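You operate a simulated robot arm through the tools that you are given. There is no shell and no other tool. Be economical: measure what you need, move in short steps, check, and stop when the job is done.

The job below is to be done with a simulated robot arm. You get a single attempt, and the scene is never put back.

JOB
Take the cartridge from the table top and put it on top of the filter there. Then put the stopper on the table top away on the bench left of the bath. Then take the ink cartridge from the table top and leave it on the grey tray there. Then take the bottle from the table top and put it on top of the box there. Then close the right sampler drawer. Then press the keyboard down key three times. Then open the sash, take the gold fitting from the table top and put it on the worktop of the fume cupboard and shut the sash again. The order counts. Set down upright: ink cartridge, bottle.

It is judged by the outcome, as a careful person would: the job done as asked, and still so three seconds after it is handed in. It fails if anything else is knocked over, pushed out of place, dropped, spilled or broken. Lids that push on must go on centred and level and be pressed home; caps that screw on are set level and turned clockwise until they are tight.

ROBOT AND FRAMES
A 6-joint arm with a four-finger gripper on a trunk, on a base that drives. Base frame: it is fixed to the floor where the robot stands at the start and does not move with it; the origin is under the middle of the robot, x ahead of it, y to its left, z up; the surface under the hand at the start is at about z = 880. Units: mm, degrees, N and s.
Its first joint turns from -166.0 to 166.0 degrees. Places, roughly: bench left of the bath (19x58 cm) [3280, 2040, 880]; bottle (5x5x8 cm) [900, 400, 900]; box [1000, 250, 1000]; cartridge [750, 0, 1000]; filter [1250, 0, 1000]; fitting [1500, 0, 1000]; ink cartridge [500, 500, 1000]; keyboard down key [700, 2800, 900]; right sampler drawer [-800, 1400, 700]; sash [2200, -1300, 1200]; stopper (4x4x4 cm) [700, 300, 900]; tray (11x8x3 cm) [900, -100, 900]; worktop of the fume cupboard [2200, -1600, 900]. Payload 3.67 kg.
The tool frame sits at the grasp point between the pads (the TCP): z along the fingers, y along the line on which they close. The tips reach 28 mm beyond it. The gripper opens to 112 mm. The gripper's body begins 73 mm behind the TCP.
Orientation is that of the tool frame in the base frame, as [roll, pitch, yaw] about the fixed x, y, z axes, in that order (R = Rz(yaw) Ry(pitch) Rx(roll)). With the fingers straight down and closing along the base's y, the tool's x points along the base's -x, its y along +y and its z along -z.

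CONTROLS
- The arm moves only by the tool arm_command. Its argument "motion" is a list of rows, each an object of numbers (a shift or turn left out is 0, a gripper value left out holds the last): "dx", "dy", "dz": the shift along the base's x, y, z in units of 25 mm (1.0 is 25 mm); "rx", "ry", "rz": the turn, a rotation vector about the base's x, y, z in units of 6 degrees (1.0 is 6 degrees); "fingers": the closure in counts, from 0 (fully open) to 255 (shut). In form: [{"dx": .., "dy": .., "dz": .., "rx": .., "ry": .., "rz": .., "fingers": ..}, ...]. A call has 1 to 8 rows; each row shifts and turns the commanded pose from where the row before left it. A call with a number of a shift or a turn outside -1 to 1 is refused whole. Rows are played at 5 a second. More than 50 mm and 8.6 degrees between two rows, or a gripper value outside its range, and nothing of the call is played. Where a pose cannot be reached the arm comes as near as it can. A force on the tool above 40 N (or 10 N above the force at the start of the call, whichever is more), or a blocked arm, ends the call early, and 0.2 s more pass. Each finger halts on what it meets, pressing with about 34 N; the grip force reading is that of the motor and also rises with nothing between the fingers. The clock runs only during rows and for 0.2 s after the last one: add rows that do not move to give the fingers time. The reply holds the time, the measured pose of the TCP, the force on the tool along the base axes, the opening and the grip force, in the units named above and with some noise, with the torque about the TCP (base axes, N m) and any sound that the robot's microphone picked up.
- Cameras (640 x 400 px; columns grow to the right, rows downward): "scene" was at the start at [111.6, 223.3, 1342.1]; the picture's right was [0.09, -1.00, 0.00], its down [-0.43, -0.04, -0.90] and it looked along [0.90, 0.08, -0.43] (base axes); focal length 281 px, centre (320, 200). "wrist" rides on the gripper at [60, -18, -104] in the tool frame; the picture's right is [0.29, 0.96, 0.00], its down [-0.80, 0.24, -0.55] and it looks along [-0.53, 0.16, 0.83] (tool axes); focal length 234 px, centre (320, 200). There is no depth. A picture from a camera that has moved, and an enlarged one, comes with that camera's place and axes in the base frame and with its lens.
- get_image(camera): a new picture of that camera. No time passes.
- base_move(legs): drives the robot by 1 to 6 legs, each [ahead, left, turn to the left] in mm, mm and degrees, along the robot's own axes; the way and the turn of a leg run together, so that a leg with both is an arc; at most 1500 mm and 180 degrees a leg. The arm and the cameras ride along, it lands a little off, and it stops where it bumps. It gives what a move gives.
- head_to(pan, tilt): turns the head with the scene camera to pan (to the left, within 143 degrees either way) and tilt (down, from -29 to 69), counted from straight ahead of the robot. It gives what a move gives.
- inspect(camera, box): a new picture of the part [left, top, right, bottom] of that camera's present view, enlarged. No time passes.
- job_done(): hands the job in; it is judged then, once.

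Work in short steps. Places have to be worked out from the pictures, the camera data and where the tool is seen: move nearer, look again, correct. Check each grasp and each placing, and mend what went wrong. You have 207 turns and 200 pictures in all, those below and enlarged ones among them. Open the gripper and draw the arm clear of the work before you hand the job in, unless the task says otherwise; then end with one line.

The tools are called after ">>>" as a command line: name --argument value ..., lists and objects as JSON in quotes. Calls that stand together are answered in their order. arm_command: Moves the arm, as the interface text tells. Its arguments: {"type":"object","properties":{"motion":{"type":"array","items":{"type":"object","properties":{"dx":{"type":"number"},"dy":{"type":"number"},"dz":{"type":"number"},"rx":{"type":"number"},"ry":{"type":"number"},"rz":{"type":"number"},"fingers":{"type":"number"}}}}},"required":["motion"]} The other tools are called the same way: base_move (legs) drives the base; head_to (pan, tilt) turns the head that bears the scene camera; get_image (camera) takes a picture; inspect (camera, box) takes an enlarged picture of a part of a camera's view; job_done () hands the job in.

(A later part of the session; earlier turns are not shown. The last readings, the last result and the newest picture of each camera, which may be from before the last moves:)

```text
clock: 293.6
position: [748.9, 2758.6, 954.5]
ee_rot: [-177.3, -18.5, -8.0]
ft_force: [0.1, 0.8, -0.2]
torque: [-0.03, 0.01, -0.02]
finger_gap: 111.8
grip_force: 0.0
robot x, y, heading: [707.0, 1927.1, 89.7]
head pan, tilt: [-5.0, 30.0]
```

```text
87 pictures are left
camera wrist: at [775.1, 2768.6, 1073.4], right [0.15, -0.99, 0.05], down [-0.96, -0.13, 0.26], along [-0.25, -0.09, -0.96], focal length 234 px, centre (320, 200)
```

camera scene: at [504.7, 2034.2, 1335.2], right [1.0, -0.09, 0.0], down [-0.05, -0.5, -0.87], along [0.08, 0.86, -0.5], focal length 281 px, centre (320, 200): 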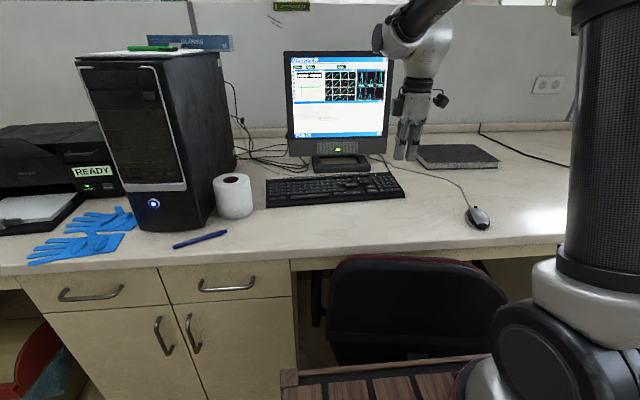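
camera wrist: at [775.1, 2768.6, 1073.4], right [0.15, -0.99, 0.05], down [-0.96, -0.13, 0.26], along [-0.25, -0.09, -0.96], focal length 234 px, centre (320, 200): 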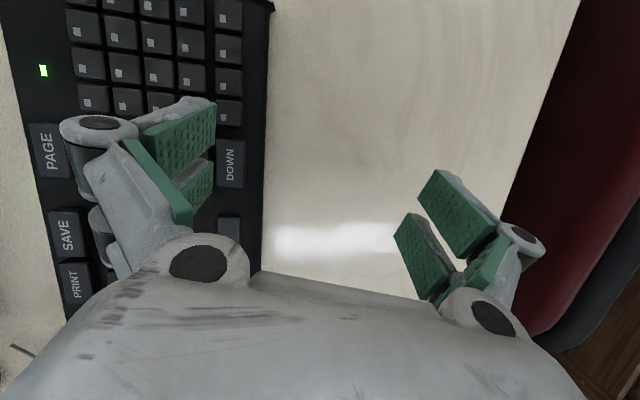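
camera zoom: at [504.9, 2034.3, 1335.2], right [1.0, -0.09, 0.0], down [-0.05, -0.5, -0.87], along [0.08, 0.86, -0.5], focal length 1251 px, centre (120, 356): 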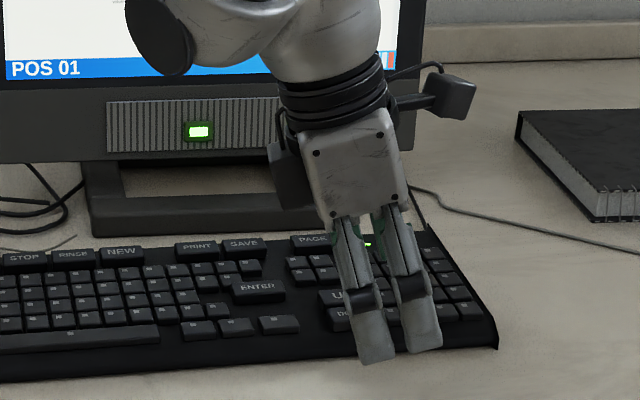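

The tilt is right and the monitor reads POS 01. I descend slowly toward contact.

>>> arm_command --motion '[{"dz": -0.4}, {"dz": -0.2}, {}]'

>>> arm_command --motion '[{"dz": -0.12}, {"dz": -0.12}, {}]'

>>> get_image --camera "wrist"

>>> inspect --camera "scene" --box '[310, 120, 420, 210]'

```text
clock: 294.4
position: [749.3, 2759.4, 940.2]
ee_rot: [-177.3, -18.4, -7.9]
ft_force: [0.0, -0.5, 0.2]
torque: [-0.01, -0.01, 0.01]
finger_gap: 112.2
grip_force: 0.0
robot x, y, heading: [709.6, 1925.7, 89.6]
head pan, tilt: [-5.0, 30.0]
```

```text
clock: 295.2
position: [748.6, 2759.4, 934.3]
ee_rot: [-177.4, -18.5, -8.0]
ft_force: [0.3, -0.4, -0.5]
torque: [0.03, 0.02, 0.0]
finger_gap: 112.1
grip_force: 0.0
robot x, y, heading: [712.3, 1921.4, 89.9]
head pan, tilt: [-5.0, 30.0]
```

```text
86 pictures are left
camera wrist: at [774.9, 2769.1, 1052.3], right [0.15, -0.99, 0.05], down [-0.96, -0.13, 0.26], along [-0.25, -0.09, -0.96], focal length 234 px, centre (320, 200)
```

wrist: 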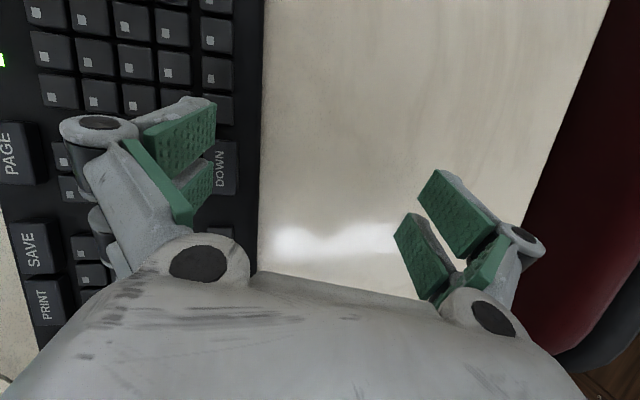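

```text
4.44 times, centred on (365, 165) of scene
camera zoom: at [504.9, 2034.3, 1335.2], right [1.0, -0.09, 0.0], down [-0.05, -0.5, -0.87], along [0.08, 0.86, -0.5], focal length 1251 px, centre (120, 356)
```

zoom: 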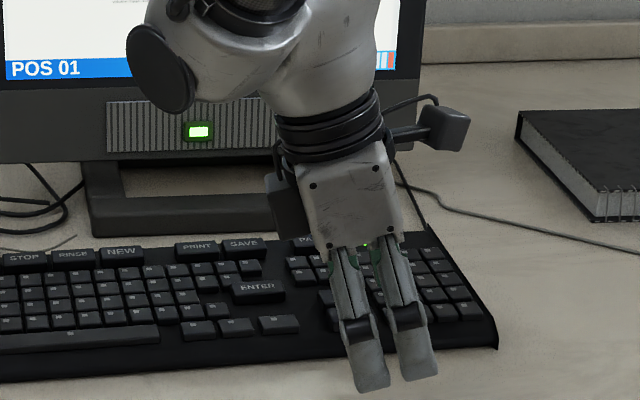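

The far finger's inner face is at y≈2822 so its body reaches toward UP; I shift 8 mm toward me, then continue down.

>>> arm_command --motion '[{"dz": 0.2}, {"dy": -0.32}, {"dz": -0.2}, {}]'

>>> arm_command --motion '[{"dz": -0.1}, {"dz": -0.1}, {}]'

>>> inspect --camera "wrist" --box '[120, 80, 280, 220]'

```text
clock: 296.2
position: [750.0, 2751.4, 934.8]
ee_rot: [-177.2, -18.4, -8.1]
ft_force: [-0.6, 0.7, -0.1]
torque: [-0.02, -0.02, -0.03]
finger_gap: 112.0
grip_force: 0.1
robot x, y, heading: [710.1, 1920.7, 89.8]
head pan, tilt: [-5.0, 30.0]
```

```text
clock: 297.0
position: [748.8, 2750.1, 927.5]
ee_rot: [-177.2, -18.5, -8.0]
ft_force: [-0.4, 0.2, 1.5]
torque: [0.03, 0.01, 0.0]
finger_gap: 111.9
grip_force: 0.1
robot x, y, heading: [709.9, 1922.3, 89.8]
head pan, tilt: [-5.0, 30.0]
```

```text
2.86 times, centred on (200, 150) of wrist
camera zoom: at [775.3, 2760.2, 1047.0], right [0.15, -0.99, 0.05], down [-0.96, -0.13, 0.26], along [-0.25, -0.09, -0.96], focal length 669 px, centre (663, 343)
```

zoom: 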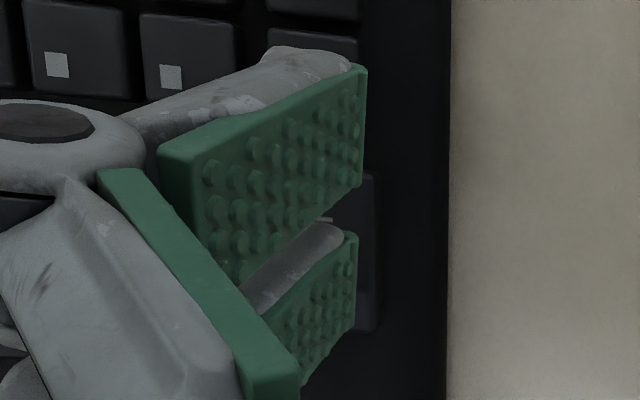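

The finger now covers only DOWN. Continuing down by small steps, watching force, sound and the display.

>>> arm_command --motion '[{"dz": -0.1}, {"dz": -0.1}, {}]'

>>> inspect --camera "scene" --box '[280, 120, 420, 210]'

```text
clock: 297.8
position: [748.7, 2751.0, 924.3]
ee_rot: [-177.4, -18.4, -8.0]
ft_force: [0.5, 0.4, 0.1]
torque: [-0.03, -0.03, 0.01]
finger_gap: 111.8
grip_force: 0.1
robot x, y, heading: [711.6, 1919.4, 89.8]
head pan, tilt: [-5.0, 30.0]
```

```text
4.44 times, centred on (350, 165) of scene
camera zoom: at [504.9, 2034.3, 1335.2], right [1.0, -0.09, 0.0], down [-0.05, -0.5, -0.87], along [0.08, 0.86, -0.5], focal length 1251 px, centre (187, 356)
```

zoom: 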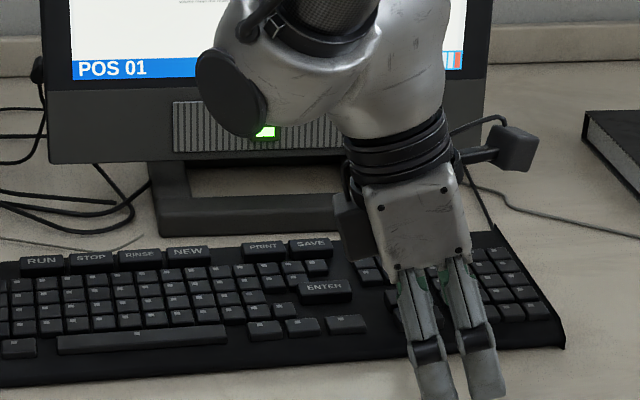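

>>> arm_command --motion '[{"dz": -0.1}, {"dz": -0.1}, {}]'

>>> arm_command --motion '[{"dz": -0.1}, {}]'

>>> inspect --camera "scene" --box '[280, 120, 420, 210]'

>>> inspect --camera "wrist" --box '[120, 80, 280, 220]'

```text
clock: 298.6
position: [747.9, 2751.3, 918.2]
ee_rot: [-177.2, -18.4, -8.0]
ft_force: [-0.6, -0.1, 1.1]
torque: [0.02, 0.02, 0.0]
finger_gap: 112.2
grip_force: 0.1
robot x, y, heading: [711.2, 1921.4, 89.6]
head pan, tilt: [-5.0, 30.0]
heard: click
```

```text
clock: 299.2
position: [748.8, 2750.9, 916.4]
ee_rot: [-177.4, -18.4, -8.0]
ft_force: [-0.9, 1.1, 3.6]
torque: [0.26, 0.05, 0.01]
finger_gap: 111.8
grip_force: 0.2
robot x, y, heading: [712.8, 1923.3, 89.9]
head pan, tilt: [-5.0, 30.0]
```

```text
4.44 times, centred on (350, 165) of scene
camera zoom: at [504.9, 2034.2, 1335.3], right [1.0, -0.09, 0.0], down [-0.05, -0.5, -0.87], along [0.08, 0.86, -0.5], focal length 1251 px, centre (187, 356)
```

zoom: 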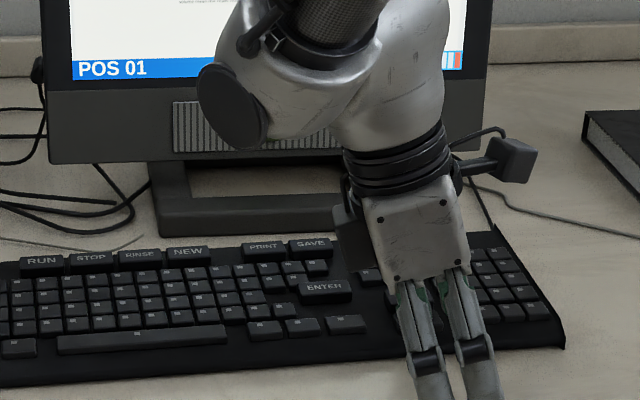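

```text
2.86 times, centred on (200, 150) of wrist
camera zoom: at [774.9, 2760.5, 1034.2], right [0.15, -0.99, 0.05], down [-0.96, -0.13, 0.26], along [-0.25, -0.09, -0.96], focal length 669 px, centre (663, 343)
```

zoom: 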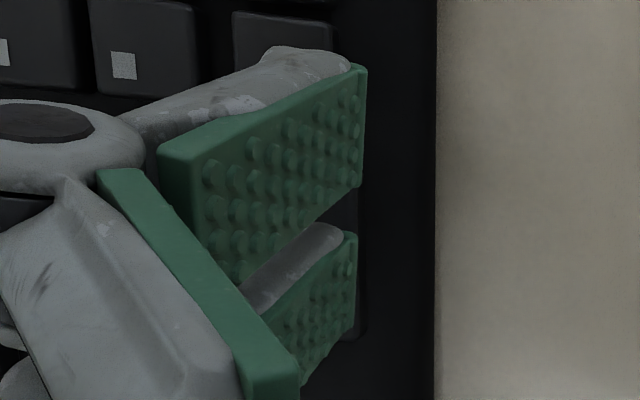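

A click was heard at z≈918. I raise to release and check the display.

>>> arm_command --motion '[{"dz": 0.3}, {"dz": 0.3}, {}]'

>>> get_image --camera "scene"

>>> inspect --camera "scene" --box '[280, 50, 400, 160]'

```text
clock: 300.0
position: [749.2, 2750.2, 931.2]
ee_rot: [-177.4, -18.4, -8.1]
ft_force: [-0.1, 0.1, 0.1]
torque: [0.01, 0.03, 0.01]
finger_gap: 112.1
grip_force: 0.0
robot x, y, heading: [712.6, 1922.5, 89.5]
head pan, tilt: [-5.0, 30.0]
```

```text
80 pictures are left
camera scene: at [504.9, 2034.3, 1335.2], right [1.0, -0.09, 0.0], down [-0.05, -0.5, -0.87], along [0.08, 0.86, -0.5], focal length 281 px, centre (320, 200)
```

scene: 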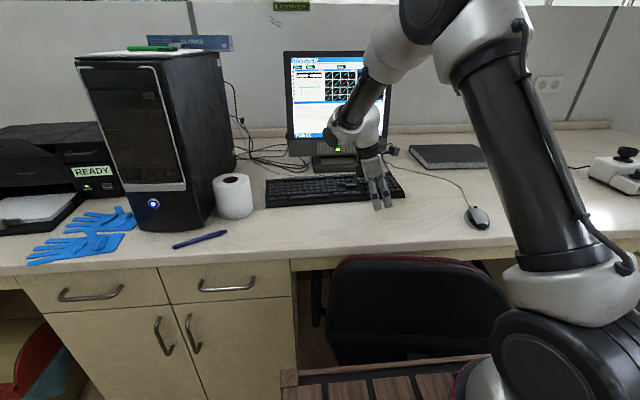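

```text
3.64 times, centred on (340, 105) of scene
camera zoom: at [504.9, 2034.3, 1335.2], right [1.0, -0.09, 0.0], down [-0.05, -0.5, -0.87], along [0.08, 0.86, -0.5], focal length 1023 px, centre (247, 546)
```

zoom: 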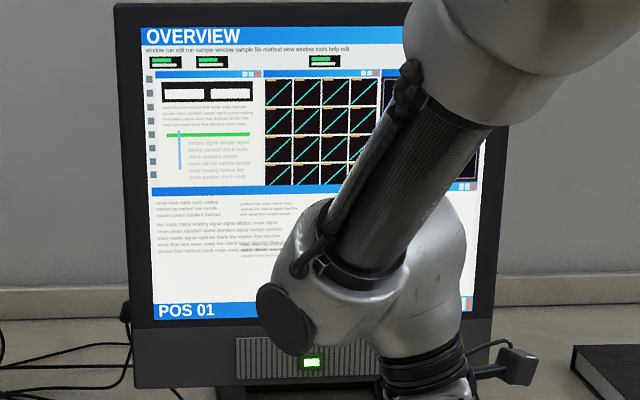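

The display is unchanged at POS 01, so I take a close reference of the keys now, then press again and compare at depth.

>>> inspect --camera "wrist" --box '[170, 110, 250, 210]'

>>> arm_command --motion '[{"dz": -0.2}, {"dz": -0.2}, {"dz": -0.2}, {}]'

>>> inspect --camera "wrist" --box '[170, 110, 250, 210]'

>>> inspect --camera "scene" --box '[280, 50, 400, 160]'

```text
4.00 times, centred on (210, 160) of wrist
camera zoom: at [775.9, 2760.0, 1049.6], right [0.15, -0.99, 0.05], down [-0.96, -0.13, 0.26], along [-0.25, -0.09, -0.96], focal length 937 px, centre (760, 360)
```

zoom: 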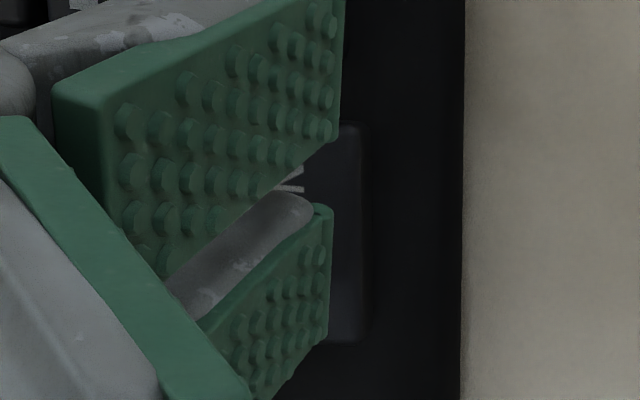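

```text
clock: 301.0
position: [749.9, 2751.2, 916.9]
ee_rot: [-177.3, -18.4, -8.0]
ft_force: [0.5, 0.1, 1.6]
torque: [0.16, 0.06, 0.0]
finger_gap: 112.0
grip_force: 0.2
robot x, y, heading: [711.0, 1923.6, 89.8]
head pan, tilt: [-5.0, 30.0]
heard: click
```

```text
4.00 times, centred on (210, 160) of wrist
camera zoom: at [775.3, 2761.0, 1034.7], right [0.15, -0.99, 0.05], down [-0.96, -0.13, 0.26], along [-0.25, -0.09, -0.96], focal length 937 px, centre (760, 360)
```

zoom: 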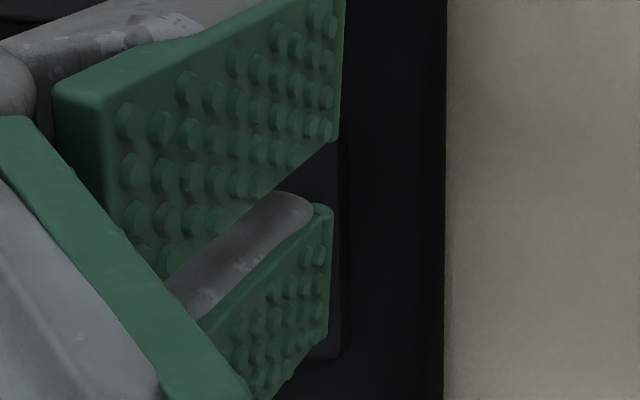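

```text
3.64 times, centred on (340, 105) of scene
camera zoom: at [505.0, 2034.2, 1335.3], right [1.0, -0.09, 0.0], down [-0.05, -0.5, -0.87], along [0.08, 0.86, -0.5], focal length 1023 px, centre (247, 546)
```

zoom: 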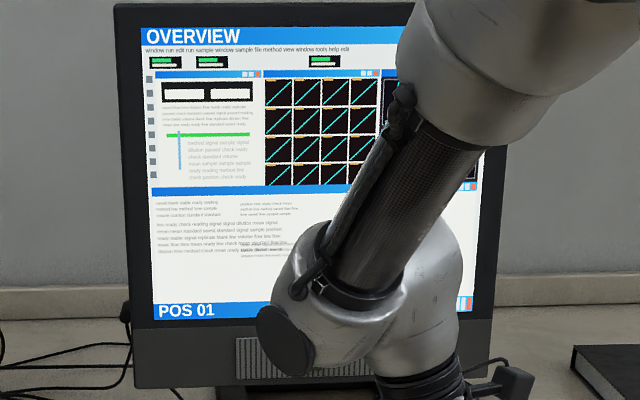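

Second click; the key sinks under the finger. I release and press the third time.

>>> arm_command --motion '[{"dz": 0.3}, {"dz": 0.3}, {}, {"dz": -0.2}, {"dz": -0.2}, {"dz": -0.2}, {}]'

>>> arm_command --motion '[{"dz": 0.4}, {"dz": 0.6}, {"dz": 1}, {"dz": 1}, {"dz": 1}, {}]'

>>> get_image --camera "scene"

```text
clock: 302.6
position: [749.3, 2750.5, 915.2]
ee_rot: [-177.3, -18.4, -8.1]
ft_force: [-0.3, 0.0, 2.9]
torque: [0.16, 0.02, 0.03]
finger_gap: 111.8
grip_force: 0.1
robot x, y, heading: [708.9, 1923.8, 89.6]
head pan, tilt: [-5.0, 30.0]
heard: click
```

```text
clock: 304.0
position: [747.4, 2750.2, 1017.1]
ee_rot: [-177.3, -18.4, -8.0]
ft_force: [0.0, 1.2, 1.5]
torque: [-0.02, -0.01, 0.01]
finger_gap: 111.9
grip_force: 0.0
robot x, y, heading: [707.8, 1924.8, 89.7]
head pan, tilt: [-5.0, 30.0]
```

```text
75 pictures are left
camera scene: at [504.9, 2034.3, 1335.2], right [1.0, -0.09, 0.0], down [-0.05, -0.5, -0.87], along [0.08, 0.86, -0.5], focal length 281 px, centre (320, 200)
```

scene: 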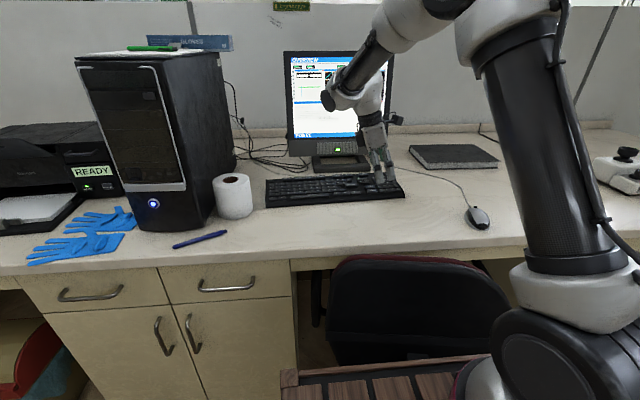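

Three presses clicked. Now the fume cupboard: I level the tool, raise it, and drive round to face the sash from a distance.

>>> arm_command --motion '[{"ry": 1, "dz": 1, "dy": -1}, {"ry": 1, "dz": 1, "dy": -1}, {"ry": 1, "dz": 1, "dy": -1}, {"ry": 0.1, "dy": -1}, {"dy": -1}, {"dy": -1}, {"dy": -1}, {"dy": -1, "fingers": 255}]'

>>> base_move --legs '[[-450, 0, 0], [0, 0, -180], [0, 1500, 0], [1500, 0, 0], [100, 0, 0]]'

>>> head_to --pan 0 --tilt 15

>>> get_image --camera "scene"

```text
clock: 305.8
position: [748.3, 2551.7, 1092.5]
ee_rot: [-179.9, 0.0, -7.5]
ft_force: [0.0, 0.0, -1.0]
torque: [-0.05, 0.02, -0.02]
finger_gap: 39.9
grip_force: 6.0
robot x, y, heading: [709.2, 1921.8, 89.6]
head pan, tilt: [-5.0, 30.0]
```

```text
clock: 330.7
position: [2352.2, -670.6, 1091.4]
ee_rot: [-179.9, 0.0, 176.9]
ft_force: [-0.5, 0.3, 0.4]
torque: [0.03, 0.01, -0.02]
finger_gap: 0.1
grip_force: 34.2
robot x, y, heading: [2342.7, -44.6, -85.8]
head pan, tilt: [-5.0, 30.0]
```

```text
clock: 331.4
position: [2352.9, -671.5, 1091.6]
ee_rot: [-179.8, 0.0, 176.8]
ft_force: [0.1, 0.2, 0.8]
torque: [0.01, -0.02, 0.0]
finger_gap: 0.0
grip_force: 34.3
robot x, y, heading: [2341.2, -41.2, -85.7]
head pan, tilt: [0.0, 15.0]
```

```text
74 pictures are left
camera scene: at [2564.1, -139.4, 1359.4], right [-1.0, -0.07, 0.0], down [-0.02, 0.26, -0.97], along [0.07, -0.96, -0.26], focal length 281 px, centre (320, 200)
```

scene: 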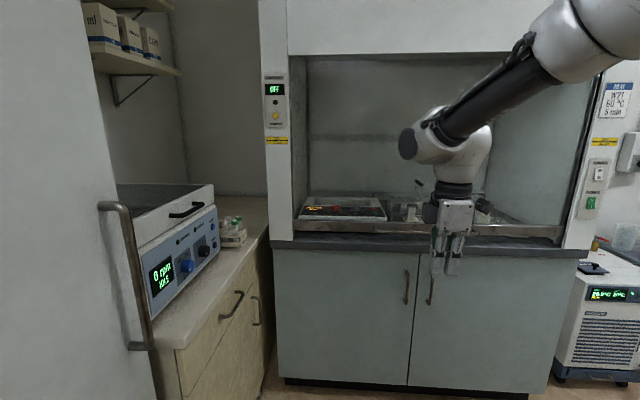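

The sash is down with a bar along the bottom (x≈1666–2755, y≈-1250, z≈940). I drive nearer and straighten up to see the handle.

>>> base_move --legs '[[0, -90, -4.3], [400, 0, 0]]'

>>> head_to --pan -15 --tilt 30

>>> get_image --camera "scene"

>>> get_image --camera "wrist"

```text
clock: 334.7
position: [2215.7, -1081.4, 1091.6]
ee_rot: [-179.8, 0.0, 172.6]
ft_force: [-0.9, 0.7, 0.5]
torque: [-0.02, 0.0, -0.01]
finger_gap: 0.1
grip_force: 34.0
robot x, y, heading: [2253.4, -453.5, -90.1]
head pan, tilt: [0.0, 15.0]
```

```text
clock: 335.4
position: [2215.7, -1081.4, 1091.5]
ee_rot: [-179.7, 0.0, 172.6]
ft_force: [0.7, 0.2, -0.2]
torque: [-0.02, 0.02, 0.05]
finger_gap: 0.0
grip_force: 33.9
robot x, y, heading: [2254.1, -453.3, -89.9]
head pan, tilt: [-15.0, 30.0]
```

```text
73 pictures are left
camera scene: at [2442.6, -560.4, 1335.3], right [-0.97, 0.26, 0.0], down [0.13, 0.48, -0.87], along [-0.22, -0.84, -0.5], focal length 281 px, centre (320, 200)
```

scene: 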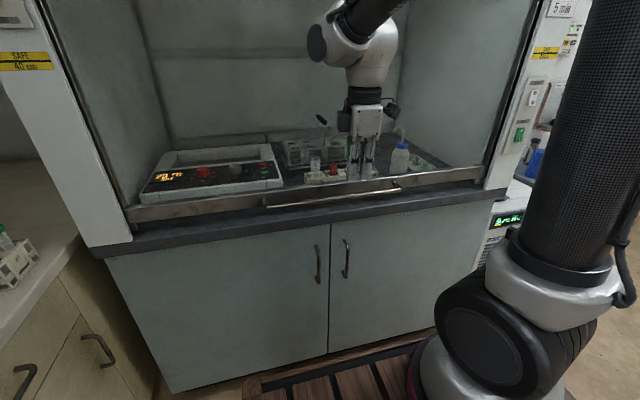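

```text
72 pictures are left
camera wrist: at [2154.8, -1091.8, 1196.2], right [-0.16, 0.99, 0.0], down [0.82, 0.14, 0.55], along [0.55, 0.09, -0.83], focal length 234 px, centre (320, 200)
```

wrist: 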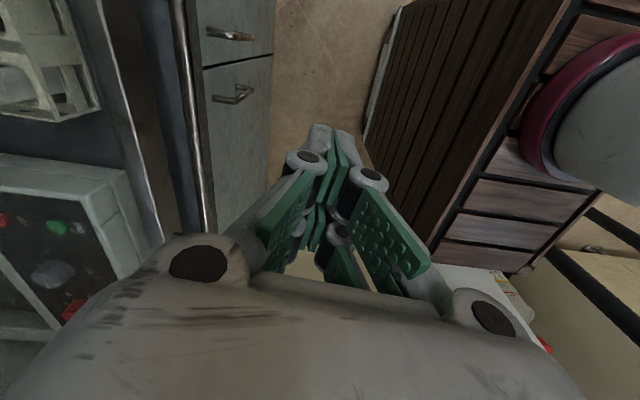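

Handle bar triangulates to x 2027–2419, y≈-1209, z≈956. I will grip it with the tool horizontal (pointing -y, closing vertically), so I rotate the tool now.

>>> arm_command --motion '[{"rx": -1, "fingers": 0}, {"rx": -1}, {"rx": -1}, {"rx": -1}, {"rx": -1}, {"rx": -1}, {"rx": -1}, {"rx": -1}]'

>>> arm_command --motion '[{"rx": -1}, {"rx": -1}, {"rx": -1}, {"rx": -1}, {"rx": -1}, {"rx": -1}, {"rx": -1}, {}]'

>>> get_image --camera "scene"

>>> get_image --camera "wrist"

```text
clock: 337.2
position: [2211.2, -1131.7, 1164.8]
ee_rot: [-132.3, 5.5, 175.2]
ft_force: [0.3, 0.5, 0.6]
torque: [-0.01, 0.03, 0.01]
finger_gap: 111.9
grip_force: 0.1
out of reach, approached as far as the arm can: row 6, 7, 8
robot x, y, heading: [2250.6, -448.4, -90.2]
head pan, tilt: [-15.0, 30.0]
```

```text
clock: 339.1
position: [2264.1, -1177.7, 1258.9]
ee_rot: [-94.1, 7.5, 178.0]
ft_force: [-0.3, -0.8, -0.8]
torque: [0.01, 0.01, 0.0]
finger_gap: 112.1
grip_force: 0.0
out of reach, approached as far as the arm can: row 1, 2, 3, 4, 5, 6, 7
robot x, y, heading: [2248.3, -452.3, -90.2]
head pan, tilt: [-15.0, 30.0]
```

```text
71 pictures are left
camera scene: at [2442.5, -560.3, 1335.3], right [-0.97, 0.26, 0.0], down [0.13, 0.48, -0.87], along [-0.23, -0.84, -0.5], focal length 281 px, centre (320, 200)
```

scene: 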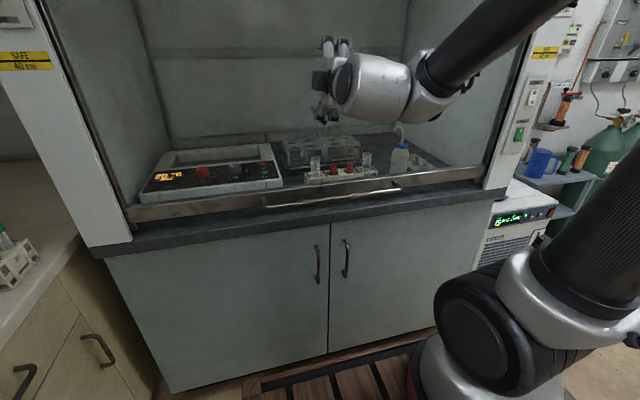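

```text
70 pictures are left
camera wrist: at [2205.3, -1073.3, 1275.2], right [-0.16, 0.07, -0.98], down [0.84, 0.54, -0.1], along [0.53, -0.84, -0.15], focal length 234 px, centre (320, 200)
```

wrist: 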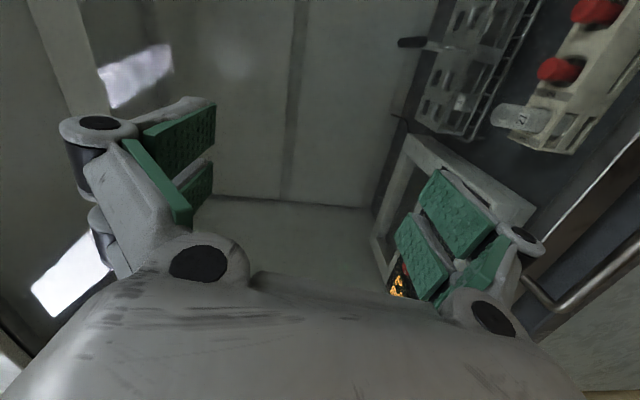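

The horizontal pose needs more distance. I back the base 180 mm and see where the hand settles.

>>> base_move --legs '[[-180, 0, 0]]'

>>> arm_command --motion '[{"dy": -0.2}, {}]'

```text
clock: 340.6
position: [2262.7, -999.0, 1257.1]
ee_rot: [-94.0, 7.4, 177.9]
ft_force: [0.7, 0.1, 0.3]
torque: [-0.01, 0.01, -0.01]
finger_gap: 112.0
grip_force: 0.0
robot x, y, heading: [2247.8, -274.0, -90.2]
head pan, tilt: [-15.0, 30.0]
```

```text
clock: 341.1
position: [2262.9, -1003.7, 1256.9]
ee_rot: [-94.1, 7.4, 177.8]
ft_force: [-0.1, 0.9, -0.6]
torque: [-0.05, -0.05, 0.0]
finger_gap: 112.0
grip_force: 0.0
robot x, y, heading: [2251.5, -273.8, -90.2]
head pan, tilt: [-15.0, 30.0]
```

The hand rides at (2263,-1004,1257), tool horizontal. I level the closing axis and lower toward handle height, staying back from the glass.

>>> arm_command --motion '[{"dz": -1, "dx": -0.2, "ry": 0.6}, {"dz": -1, "dx": -0.2, "ry": 0.63}, {"dz": -1, "dx": -0.2}, {"dz": -1, "dx": -0.2}, {"dz": -1, "dx": -0.2}, {"dz": -1, "dx": -0.2}, {"dz": -1, "dx": -0.2}, {"dz": -1, "dx": -0.2}]'

>>> arm_command --motion '[{"dz": -1}, {"dz": -1}, {"dz": -1}, {"dz": -1}, {}]'

>>> get_image --camera "scene"

>>> get_image --camera "wrist"

```text
clock: 342.9
position: [2292.6, -1070.1, 1106.8]
ee_rot: [-93.9, 0.2, 177.4]
ft_force: [-0.5, -0.1, 0.4]
torque: [0.04, 0.01, -0.02]
finger_gap: 111.9
grip_force: 0.0
out of reach, approached as far as the arm can: row 1, 2, 3, 4, 5, 6, 7, 8
robot x, y, heading: [2249.6, -271.7, -90.2]
head pan, tilt: [-15.0, 30.0]
```

```text
clock: 344.1
position: [2302.0, -1075.1, 1006.2]
ee_rot: [-93.7, 0.0, 177.3]
ft_force: [0.5, -0.9, -0.4]
torque: [0.01, 0.02, 0.02]
finger_gap: 112.1
grip_force: 0.0
out of reach, approached as far as the arm can: row 1, 2
robot x, y, heading: [2255.0, -275.2, -90.3]
head pan, tilt: [-15.0, 30.0]
```

```text
69 pictures are left
camera scene: at [2442.7, -382.8, 1335.2], right [-0.97, 0.26, 0.0], down [0.13, 0.48, -0.87], along [-0.23, -0.84, -0.5], focal length 281 px, centre (320, 200)
```

scene: 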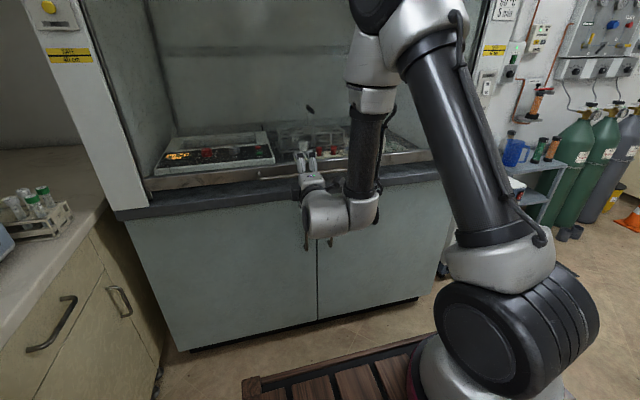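

```text
68 pictures are left
camera wrist: at [2246.7, -969.9, 1031.2], right [-0.28, 0.08, -0.96], down [0.82, 0.53, -0.2], along [0.49, -0.84, -0.21], focal length 234 px, centre (320, 200)
```

wrist: 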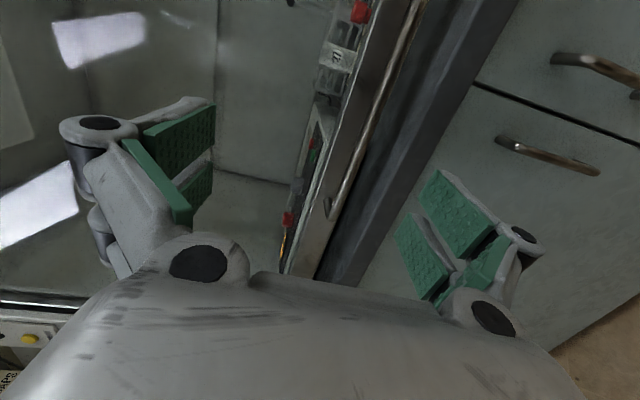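

Orientation is right. The handle end is confirmed at (2399,-1209,961). I shift to x≈2230 and z≈958.

>>> arm_command --motion '[{"dx": -1}, {"dx": -1}, {"dx": -0.9}, {"dz": -1}, {"dz": -0.92}, {}]'

>>> get_image --camera "wrist"

>>> inspect --camera "scene" --box '[220, 120, 412, 260]'

```text
clock: 345.6
position: [2301.4, -1074.3, 957.4]
ee_rot: [-93.8, 0.0, 177.5]
ft_force: [0.2, -0.4, 0.0]
torque: [0.03, 0.01, 0.01]
finger_gap: 111.9
grip_force: 0.0
out of reach, approached as far as the arm can: row 1, 2, 3
robot x, y, heading: [2252.7, -275.5, -90.5]
head pan, tilt: [-15.0, 30.0]
```

```text
67 pictures are left
camera wrist: at [2247.4, -969.1, 982.3], right [-0.28, 0.08, -0.96], down [0.82, 0.53, -0.2], along [0.49, -0.84, -0.21], focal length 234 px, centre (320, 200)
```

wrist: 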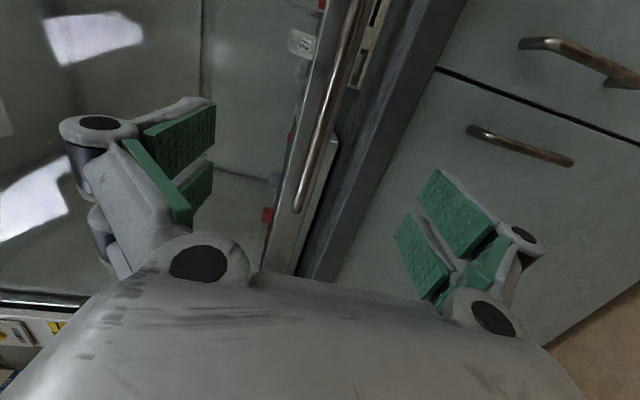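

```text
2.86 times, centred on (316, 190) of scene
camera zoom: at [2442.7, -382.8, 1335.2], right [-0.97, 0.26, 0.0], down [0.13, 0.48, -0.87], along [-0.23, -0.84, -0.5], focal length 804 px, centre (331, 229)
```

zoom: 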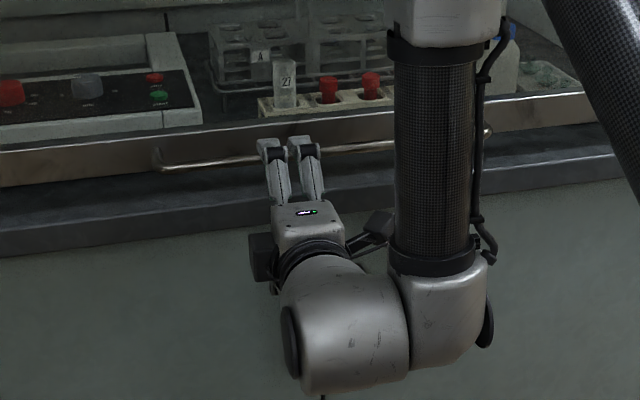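

The arm can't go further left in this pose, so I strafe the base 75 mm to center on the handle.

>>> base_move --legs '[[0, -75, 0.4]]'

>>> arm_command --motion '[{"dy": -1}, {"dy": -1}, {"dy": -1}, {}]'

>>> get_image --camera "wrist"

>>> inspect --camera "scene" --box '[220, 120, 412, 260]'

```text
clock: 346.6
position: [2232.0, -1073.0, 958.5]
ee_rot: [-93.9, 0.0, 177.8]
ft_force: [-0.3, 0.0, 0.2]
torque: [-0.02, 0.03, 0.01]
finger_gap: 112.0
grip_force: 0.1
robot x, y, heading: [2174.0, -278.6, -89.7]
head pan, tilt: [-15.0, 30.0]
```

```text
clock: 347.6
position: [2242.3, -1147.6, 958.3]
ee_rot: [-93.8, 0.0, 177.2]
ft_force: [-0.1, 0.0, 0.9]
torque: [-0.02, -0.01, 0.01]
finger_gap: 112.1
grip_force: 0.0
out of reach, approached as far as the arm can: row 2, 3
robot x, y, heading: [2179.4, -274.5, -89.8]
head pan, tilt: [-15.0, 30.0]
```

```text
65 pictures are left
camera wrist: at [2188.4, -1042.2, 983.3], right [-0.28, 0.08, -0.96], down [0.82, 0.53, -0.2], along [0.49, -0.84, -0.21], focal length 234 px, centre (320, 200)
```

wrist: 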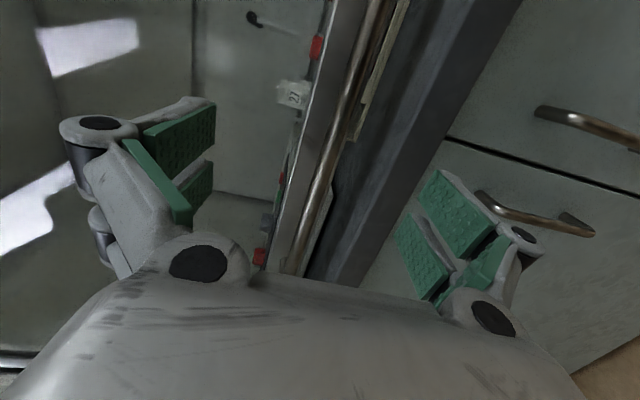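

```text
2.86 times, centred on (316, 190) of scene
camera zoom: at [2369.1, -381.8, 1335.2], right [-0.97, 0.26, 0.0], down [0.13, 0.48, -0.87], along [-0.22, -0.84, -0.5], focal length 804 px, centre (331, 229)
```

zoom: 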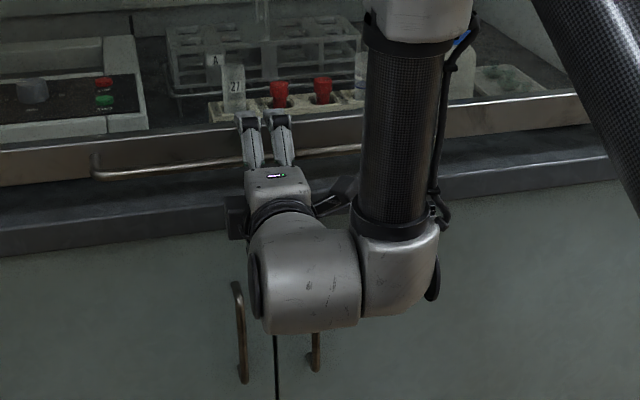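

Handle height from the close view ≈947–950. I lower 9 mm and advance ~50 mm so the bar is between the fingers.

>>> arm_command --motion '[{"dz": -0.36}, {"dy": -0.7}, {"dy": -0.7}, {"dy": -0.6}, {}]'

>>> get_image --camera "wrist"

>>> inspect --camera "scene" --box '[240, 120, 368, 220]'

```text
clock: 348.8
position: [2251.6, -1194.1, 948.4]
ee_rot: [-93.8, 0.0, 177.3]
ft_force: [0.3, 0.3, 0.7]
torque: [-0.02, 0.0, 0.0]
finger_gap: 111.8
grip_force: 0.0
out of reach, approached as far as the arm can: row 2, 3, 4
robot x, y, heading: [2178.1, -272.2, -90.0]
head pan, tilt: [-15.0, 30.0]
```

```text
63 pictures are left
camera wrist: at [2197.2, -1090.2, 973.7], right [-0.28, 0.08, -0.96], down [0.82, 0.53, -0.2], along [0.49, -0.85, -0.21], focal length 234 px, centre (320, 200)
```

wrist: 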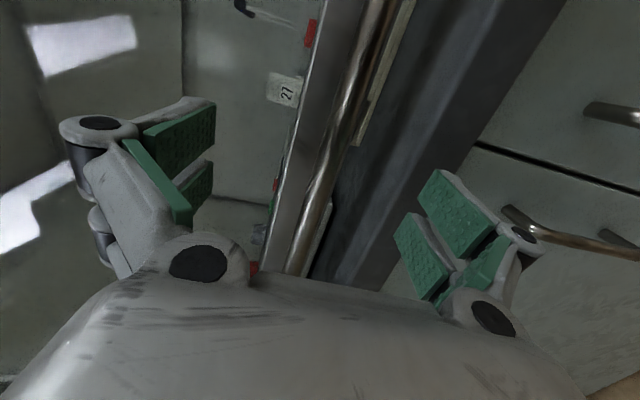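

```text
4.00 times, centred on (304, 170) of scene
camera zoom: at [2369.1, -381.8, 1335.2], right [-0.97, 0.26, 0.0], down [0.13, 0.48, -0.87], along [-0.22, -0.84, -0.5], focal length 1126 px, centre (384, 320)
```

zoom: 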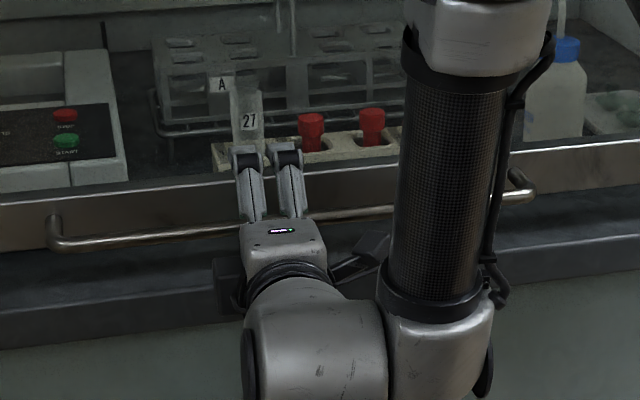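

The bar runs through the grasp point in the wrist view. I close the fingers on it.

>>> arm_command --motion '[{"fingers": 255}, {}, {}, {}]'

>>> get_image --camera "wrist"

```text
clock: 349.8
position: [2250.9, -1194.3, 948.4]
ee_rot: [-94.0, 0.0, 177.3]
ft_force: [-0.5, 0.7, -4.3]
torque: [0.24, 0.6, 0.01]
finger_gap: 13.7
grip_force: 44.6
robot x, y, heading: [2175.6, -274.8, -89.8]
head pan, tilt: [-15.0, 30.0]
```

```text
61 pictures are left
camera wrist: at [2197.2, -1090.0, 973.3], right [-0.29, 0.08, -0.96], down [0.82, 0.53, -0.2], along [0.49, -0.84, -0.22], focal length 234 px, centre (320, 200)
```

wrist: 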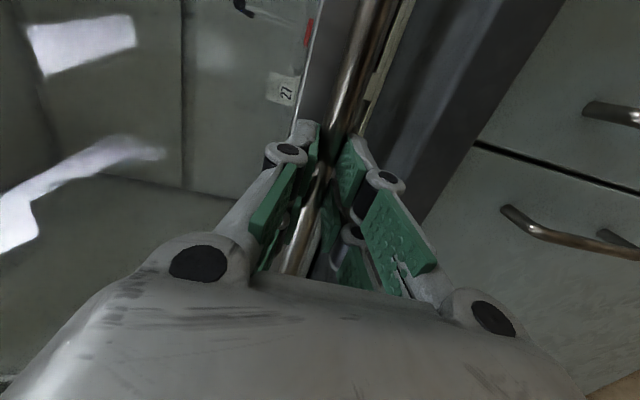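

Gripped the bar (13.7 mm). I lift in steps.

>>> arm_command --motion '[{"dz": 0.3}, {"dz": 0.5}, {"dz": 0.6}, {"dz": 0.6}, {}]'

>>> get_image --camera "scene"

```text
clock: 351.0
position: [2250.9, -1195.0, 1000.0]
ee_rot: [-93.6, 0.2, 177.5]
ft_force: [-14.4, -5.7, 3.3]
torque: [-0.07, 0.89, -0.76]
finger_gap: 13.7
grip_force: 45.4
robot x, y, heading: [2178.2, -275.3, -90.0]
head pan, tilt: [-15.0, 30.0]
```

```text
60 pictures are left
camera scene: at [2368.4, -382.0, 1335.3], right [-0.97, 0.26, 0.0], down [0.13, 0.48, -0.87], along [-0.22, -0.84, -0.5], focal length 281 px, centre (320, 200)
```

scene: 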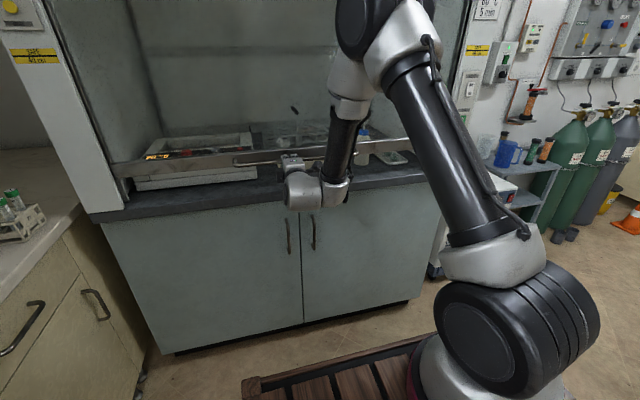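

The sash rises freely. A "SAFE 40 cm" mark is near z≈1290, so I raise it about 370 mm in total.

>>> arm_command --motion '[{"dz": 0.8}, {"dz": 0.8}, {"dz": 0.8}, {"dz": 0.8}, {"dz": 0.8}, {"dz": 0.8}, {}]'

>>> get_image --camera "scene"

```text
clock: 352.6
position: [2250.7, -1194.5, 1120.9]
ee_rot: [-93.7, 0.1, 177.7]
ft_force: [-23.8, 4.7, 3.2]
torque: [-0.08, 1.0, -0.39]
finger_gap: 13.7
grip_force: 45.2
robot x, y, heading: [2180.5, -278.5, -89.7]
head pan, tilt: [-15.0, 30.0]
```

```text
59 pictures are left
camera scene: at [2367.9, -381.3, 1335.4], right [-0.97, 0.26, 0.0], down [0.13, 0.48, -0.87], along [-0.22, -0.84, -0.5], focal length 281 px, centre (320, 200)
```

scene: 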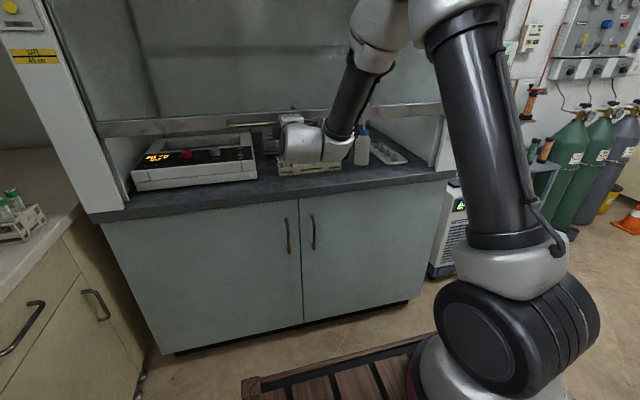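

Going well; some sideways force (-24 N), so I relieve it slightly in x as I continue.

>>> arm_command --motion '[{"dx": -0.2, "dz": 0.4}, {"dz": 0.8}, {"dz": 0.8}, {"dz": 0.8}, {}]'

```text
clock: 353.8
position: [2251.6, -1195.0, 1191.0]
ee_rot: [-93.7, -0.1, 178.0]
ft_force: [29.7, -13.2, 3.4]
torque: [-0.1, 0.15, 0.93]
finger_gap: 13.7
grip_force: 45.0
robot x, y, heading: [2177.8, -278.5, -89.5]
head pan, tilt: [-15.0, 30.0]
```

>>> arm_command --motion '[{"dx": 0.1, "dy": -0.05, "dz": 0.4}, {"dz": 0.8}, {"dz": 0.8}, {"dz": 0.8}, {"dz": 0.8}, {"dz": 0.8}, {}]'

>>> get_image --camera "scene"

```text
clock: 355.4
position: [2250.9, -1194.2, 1299.1]
ee_rot: [-93.7, 0.0, 177.8]
ft_force: [22.7, 3.0, 1.6]
torque: [0.0, 0.37, 0.82]
finger_gap: 13.3
grip_force: 44.8
robot x, y, heading: [2177.9, -275.3, -90.0]
head pan, tilt: [-15.0, 30.0]
```

```text
58 pictures are left
camera scene: at [2370.4, -381.6, 1335.1], right [-0.97, 0.26, 0.0], down [0.13, 0.48, -0.87], along [-0.22, -0.84, -0.5], focal length 281 px, centre (320, 200)
```

scene: 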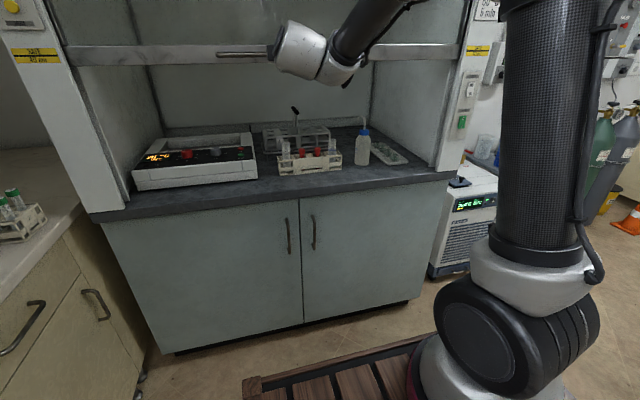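

The sash bar is level with the SAFE mark. I release and back the hand away, checking that it stays.

>>> arm_command --motion '[{"fingers": 0}, {}, {}, {"dy": 0.8}, {"dy": 0.8}, {"dy": 0.8}, {"dy": 0.8}, {}]'

>>> get_image --camera "scene"

>>> inspect --camera "scene" --box '[100, 100, 460, 220]'

```text
clock: 357.2
position: [2248.5, -1116.3, 1298.5]
ee_rot: [-93.7, 0.1, 177.8]
ft_force: [-0.1, -0.4, -0.3]
torque: [0.01, 0.03, 0.01]
finger_gap: 112.0
grip_force: 0.0
robot x, y, heading: [2178.4, -272.8, -89.9]
head pan, tilt: [-15.0, 30.0]
```

```text
57 pictures are left
camera scene: at [2369.1, -381.8, 1335.2], right [-0.97, 0.26, 0.0], down [0.13, 0.48, -0.87], along [-0.22, -0.84, -0.5], focal length 281 px, centre (320, 200)
```

scene: 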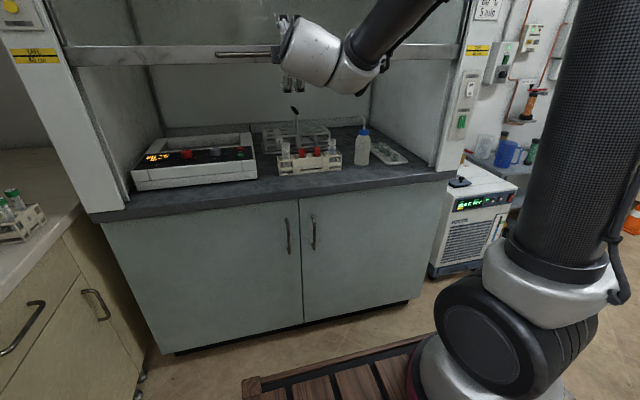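

```text
1.78 times, centred on (280, 160) of scene
camera zoom: at [2369.1, -381.8, 1335.2], right [-0.97, 0.26, 0.0], down [0.13, 0.48, -0.87], along [-0.22, -0.84, -0.5], focal length 500 px, centre (391, 271)
```

zoom: 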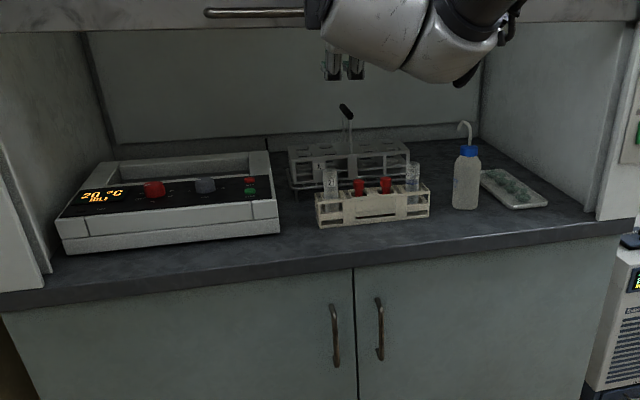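

The sash holds. For placing under it I'll carry the fitting with the tool tilted about 30° forward, closing sideways, so I now roll the tool about its axis.

>>> arm_command --motion '[{"ry": -1, "dy": 0.5}, {"ry": -1, "dy": 0.5}, {"ry": -1}, {"ry": -1}, {"ry": -1}, {"ry": -1}, {"ry": -1}, {"ry": -1}]'

>>> arm_command --motion '[{"ry": -1}, {"ry": -1}, {"ry": -1}, {"ry": -1}, {"ry": -1}, {"ry": -1}, {"ry": -0.6}]'

>>> arm_command --motion '[{"rx": 1, "dz": -0.5}, {"rx": 1, "dz": -0.5}, {"rx": 1, "dz": -0.5}, {"rx": 1, "dz": -0.5}, {"rx": 1, "dz": -0.5}, {"rx": 1, "dz": -0.5}, {"rx": 1, "dz": -0.5}, {"rx": 1, "dz": -0.5}]'

```text
clock: 359.0
position: [2250.1, -1091.7, 1299.9]
ee_rot: [-96.3, 48.1, 176.8]
ft_force: [1.0, -0.1, 0.4]
torque: [-0.01, 0.0, 0.0]
finger_gap: 111.9
grip_force: 0.0
robot x, y, heading: [2177.4, -275.8, -89.7]
head pan, tilt: [-15.0, 30.0]
```

```text
clock: 360.6
position: [2249.9, -1090.6, 1298.9]
ee_rot: [-138.3, 86.7, 135.2]
ft_force: [0.7, -0.1, 0.1]
torque: [-0.02, 0.04, 0.01]
finger_gap: 112.2
grip_force: 0.1
robot x, y, heading: [2176.6, -273.0, -90.0]
head pan, tilt: [-15.0, 30.0]
```

```text
clock: 362.4
position: [2248.8, -1090.6, 1198.8]
ee_rot: [178.3, 39.7, 93.1]
ft_force: [-0.5, -0.5, -0.4]
torque: [-0.02, -0.03, 0.0]
finger_gap: 112.1
grip_force: 0.1
robot x, y, heading: [2178.0, -273.1, -89.8]
head pan, tilt: [-15.0, 30.0]
```

Tilt is 40° now; I ease to 30° and drive to the left side of the table, in line with the gold fitting.

>>> arm_command --motion '[{"rx": 1}, {"rx": 0.65}, {}]'

>>> base_move --legs '[[-1370, 0, 0], [0, -960, 0]]'

>>> head_to --pan -15 --tilt 38

>>> get_image --camera "scene"

>>> get_image --camera "wrist"

```text
clock: 363.2
position: [2250.3, -1091.2, 1198.3]
ee_rot: [177.7, 29.8, 92.8]
ft_force: [-0.2, 0.5, 0.0]
torque: [0.0, -0.01, 0.02]
finger_gap: 111.7
grip_force: 0.1
robot x, y, heading: [2175.2, -277.6, -89.8]
head pan, tilt: [-15.0, 30.0]
```

```text
clock: 374.5
position: [1289.9, 272.1, 1200.1]
ee_rot: [177.6, 29.9, 92.0]
ft_force: [-0.4, 0.6, -0.3]
torque: [-0.01, -0.01, -0.02]
finger_gap: 111.6
grip_force: 0.1
robot x, y, heading: [1227.2, 1089.3, -90.5]
head pan, tilt: [-15.0, 30.0]
```

```text
clock: 375.2
position: [1290.6, 272.4, 1199.9]
ee_rot: [177.7, 29.9, 92.0]
ft_force: [-0.5, 0.6, 0.1]
torque: [0.02, 0.03, 0.02]
finger_gap: 112.0
grip_force: 0.1
robot x, y, heading: [1229.8, 1091.7, -90.3]
head pan, tilt: [-15.0, 38.0]
```

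```text
55 pictures are left
camera scene: at [1419.5, 984.8, 1322.9], right [-0.96, 0.27, 0.0], down [0.16, 0.59, -0.79], along [-0.21, -0.76, -0.62], focal length 281 px, centre (320, 200)
```

scene: 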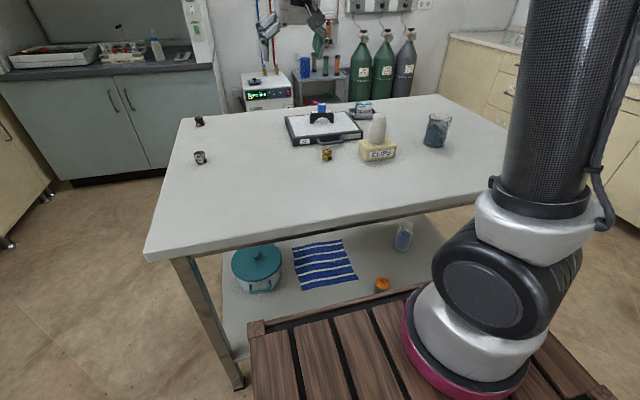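

```text
54 pictures are left
camera wrist: at [1265.1, 374.8, 1259.0], right [0.95, 0.3, -0.11], down [0.23, -0.4, 0.89], along [0.22, -0.86, -0.45], focal length 234 px, centre (320, 200)
```

wrist: 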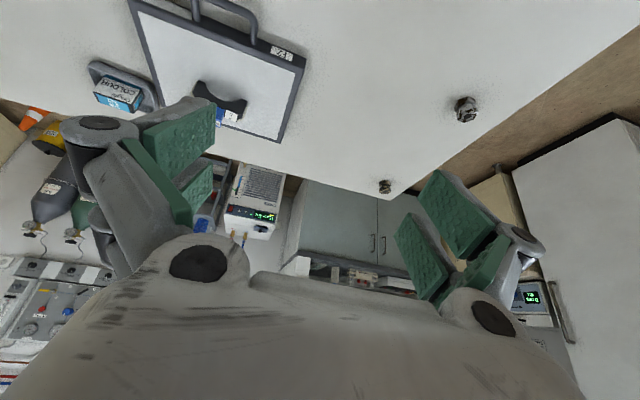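

I enlarge the gold fitting to locate it precisely.

>>> inspect --camera "scene" --box '[286, 120, 366, 180]'

```text
6.67 times, centred on (326, 150) of scene
camera zoom: at [1419.5, 984.8, 1322.9], right [-0.96, 0.27, 0.0], down [0.16, 0.59, -0.79], along [-0.21, -0.76, -0.62], focal length 1876 px, centre (280, 533)
```

zoom: 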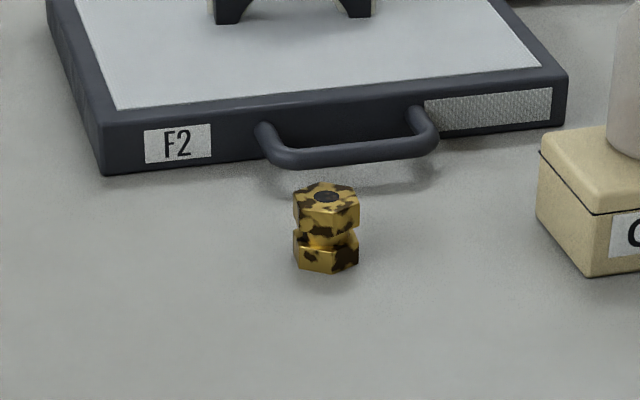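

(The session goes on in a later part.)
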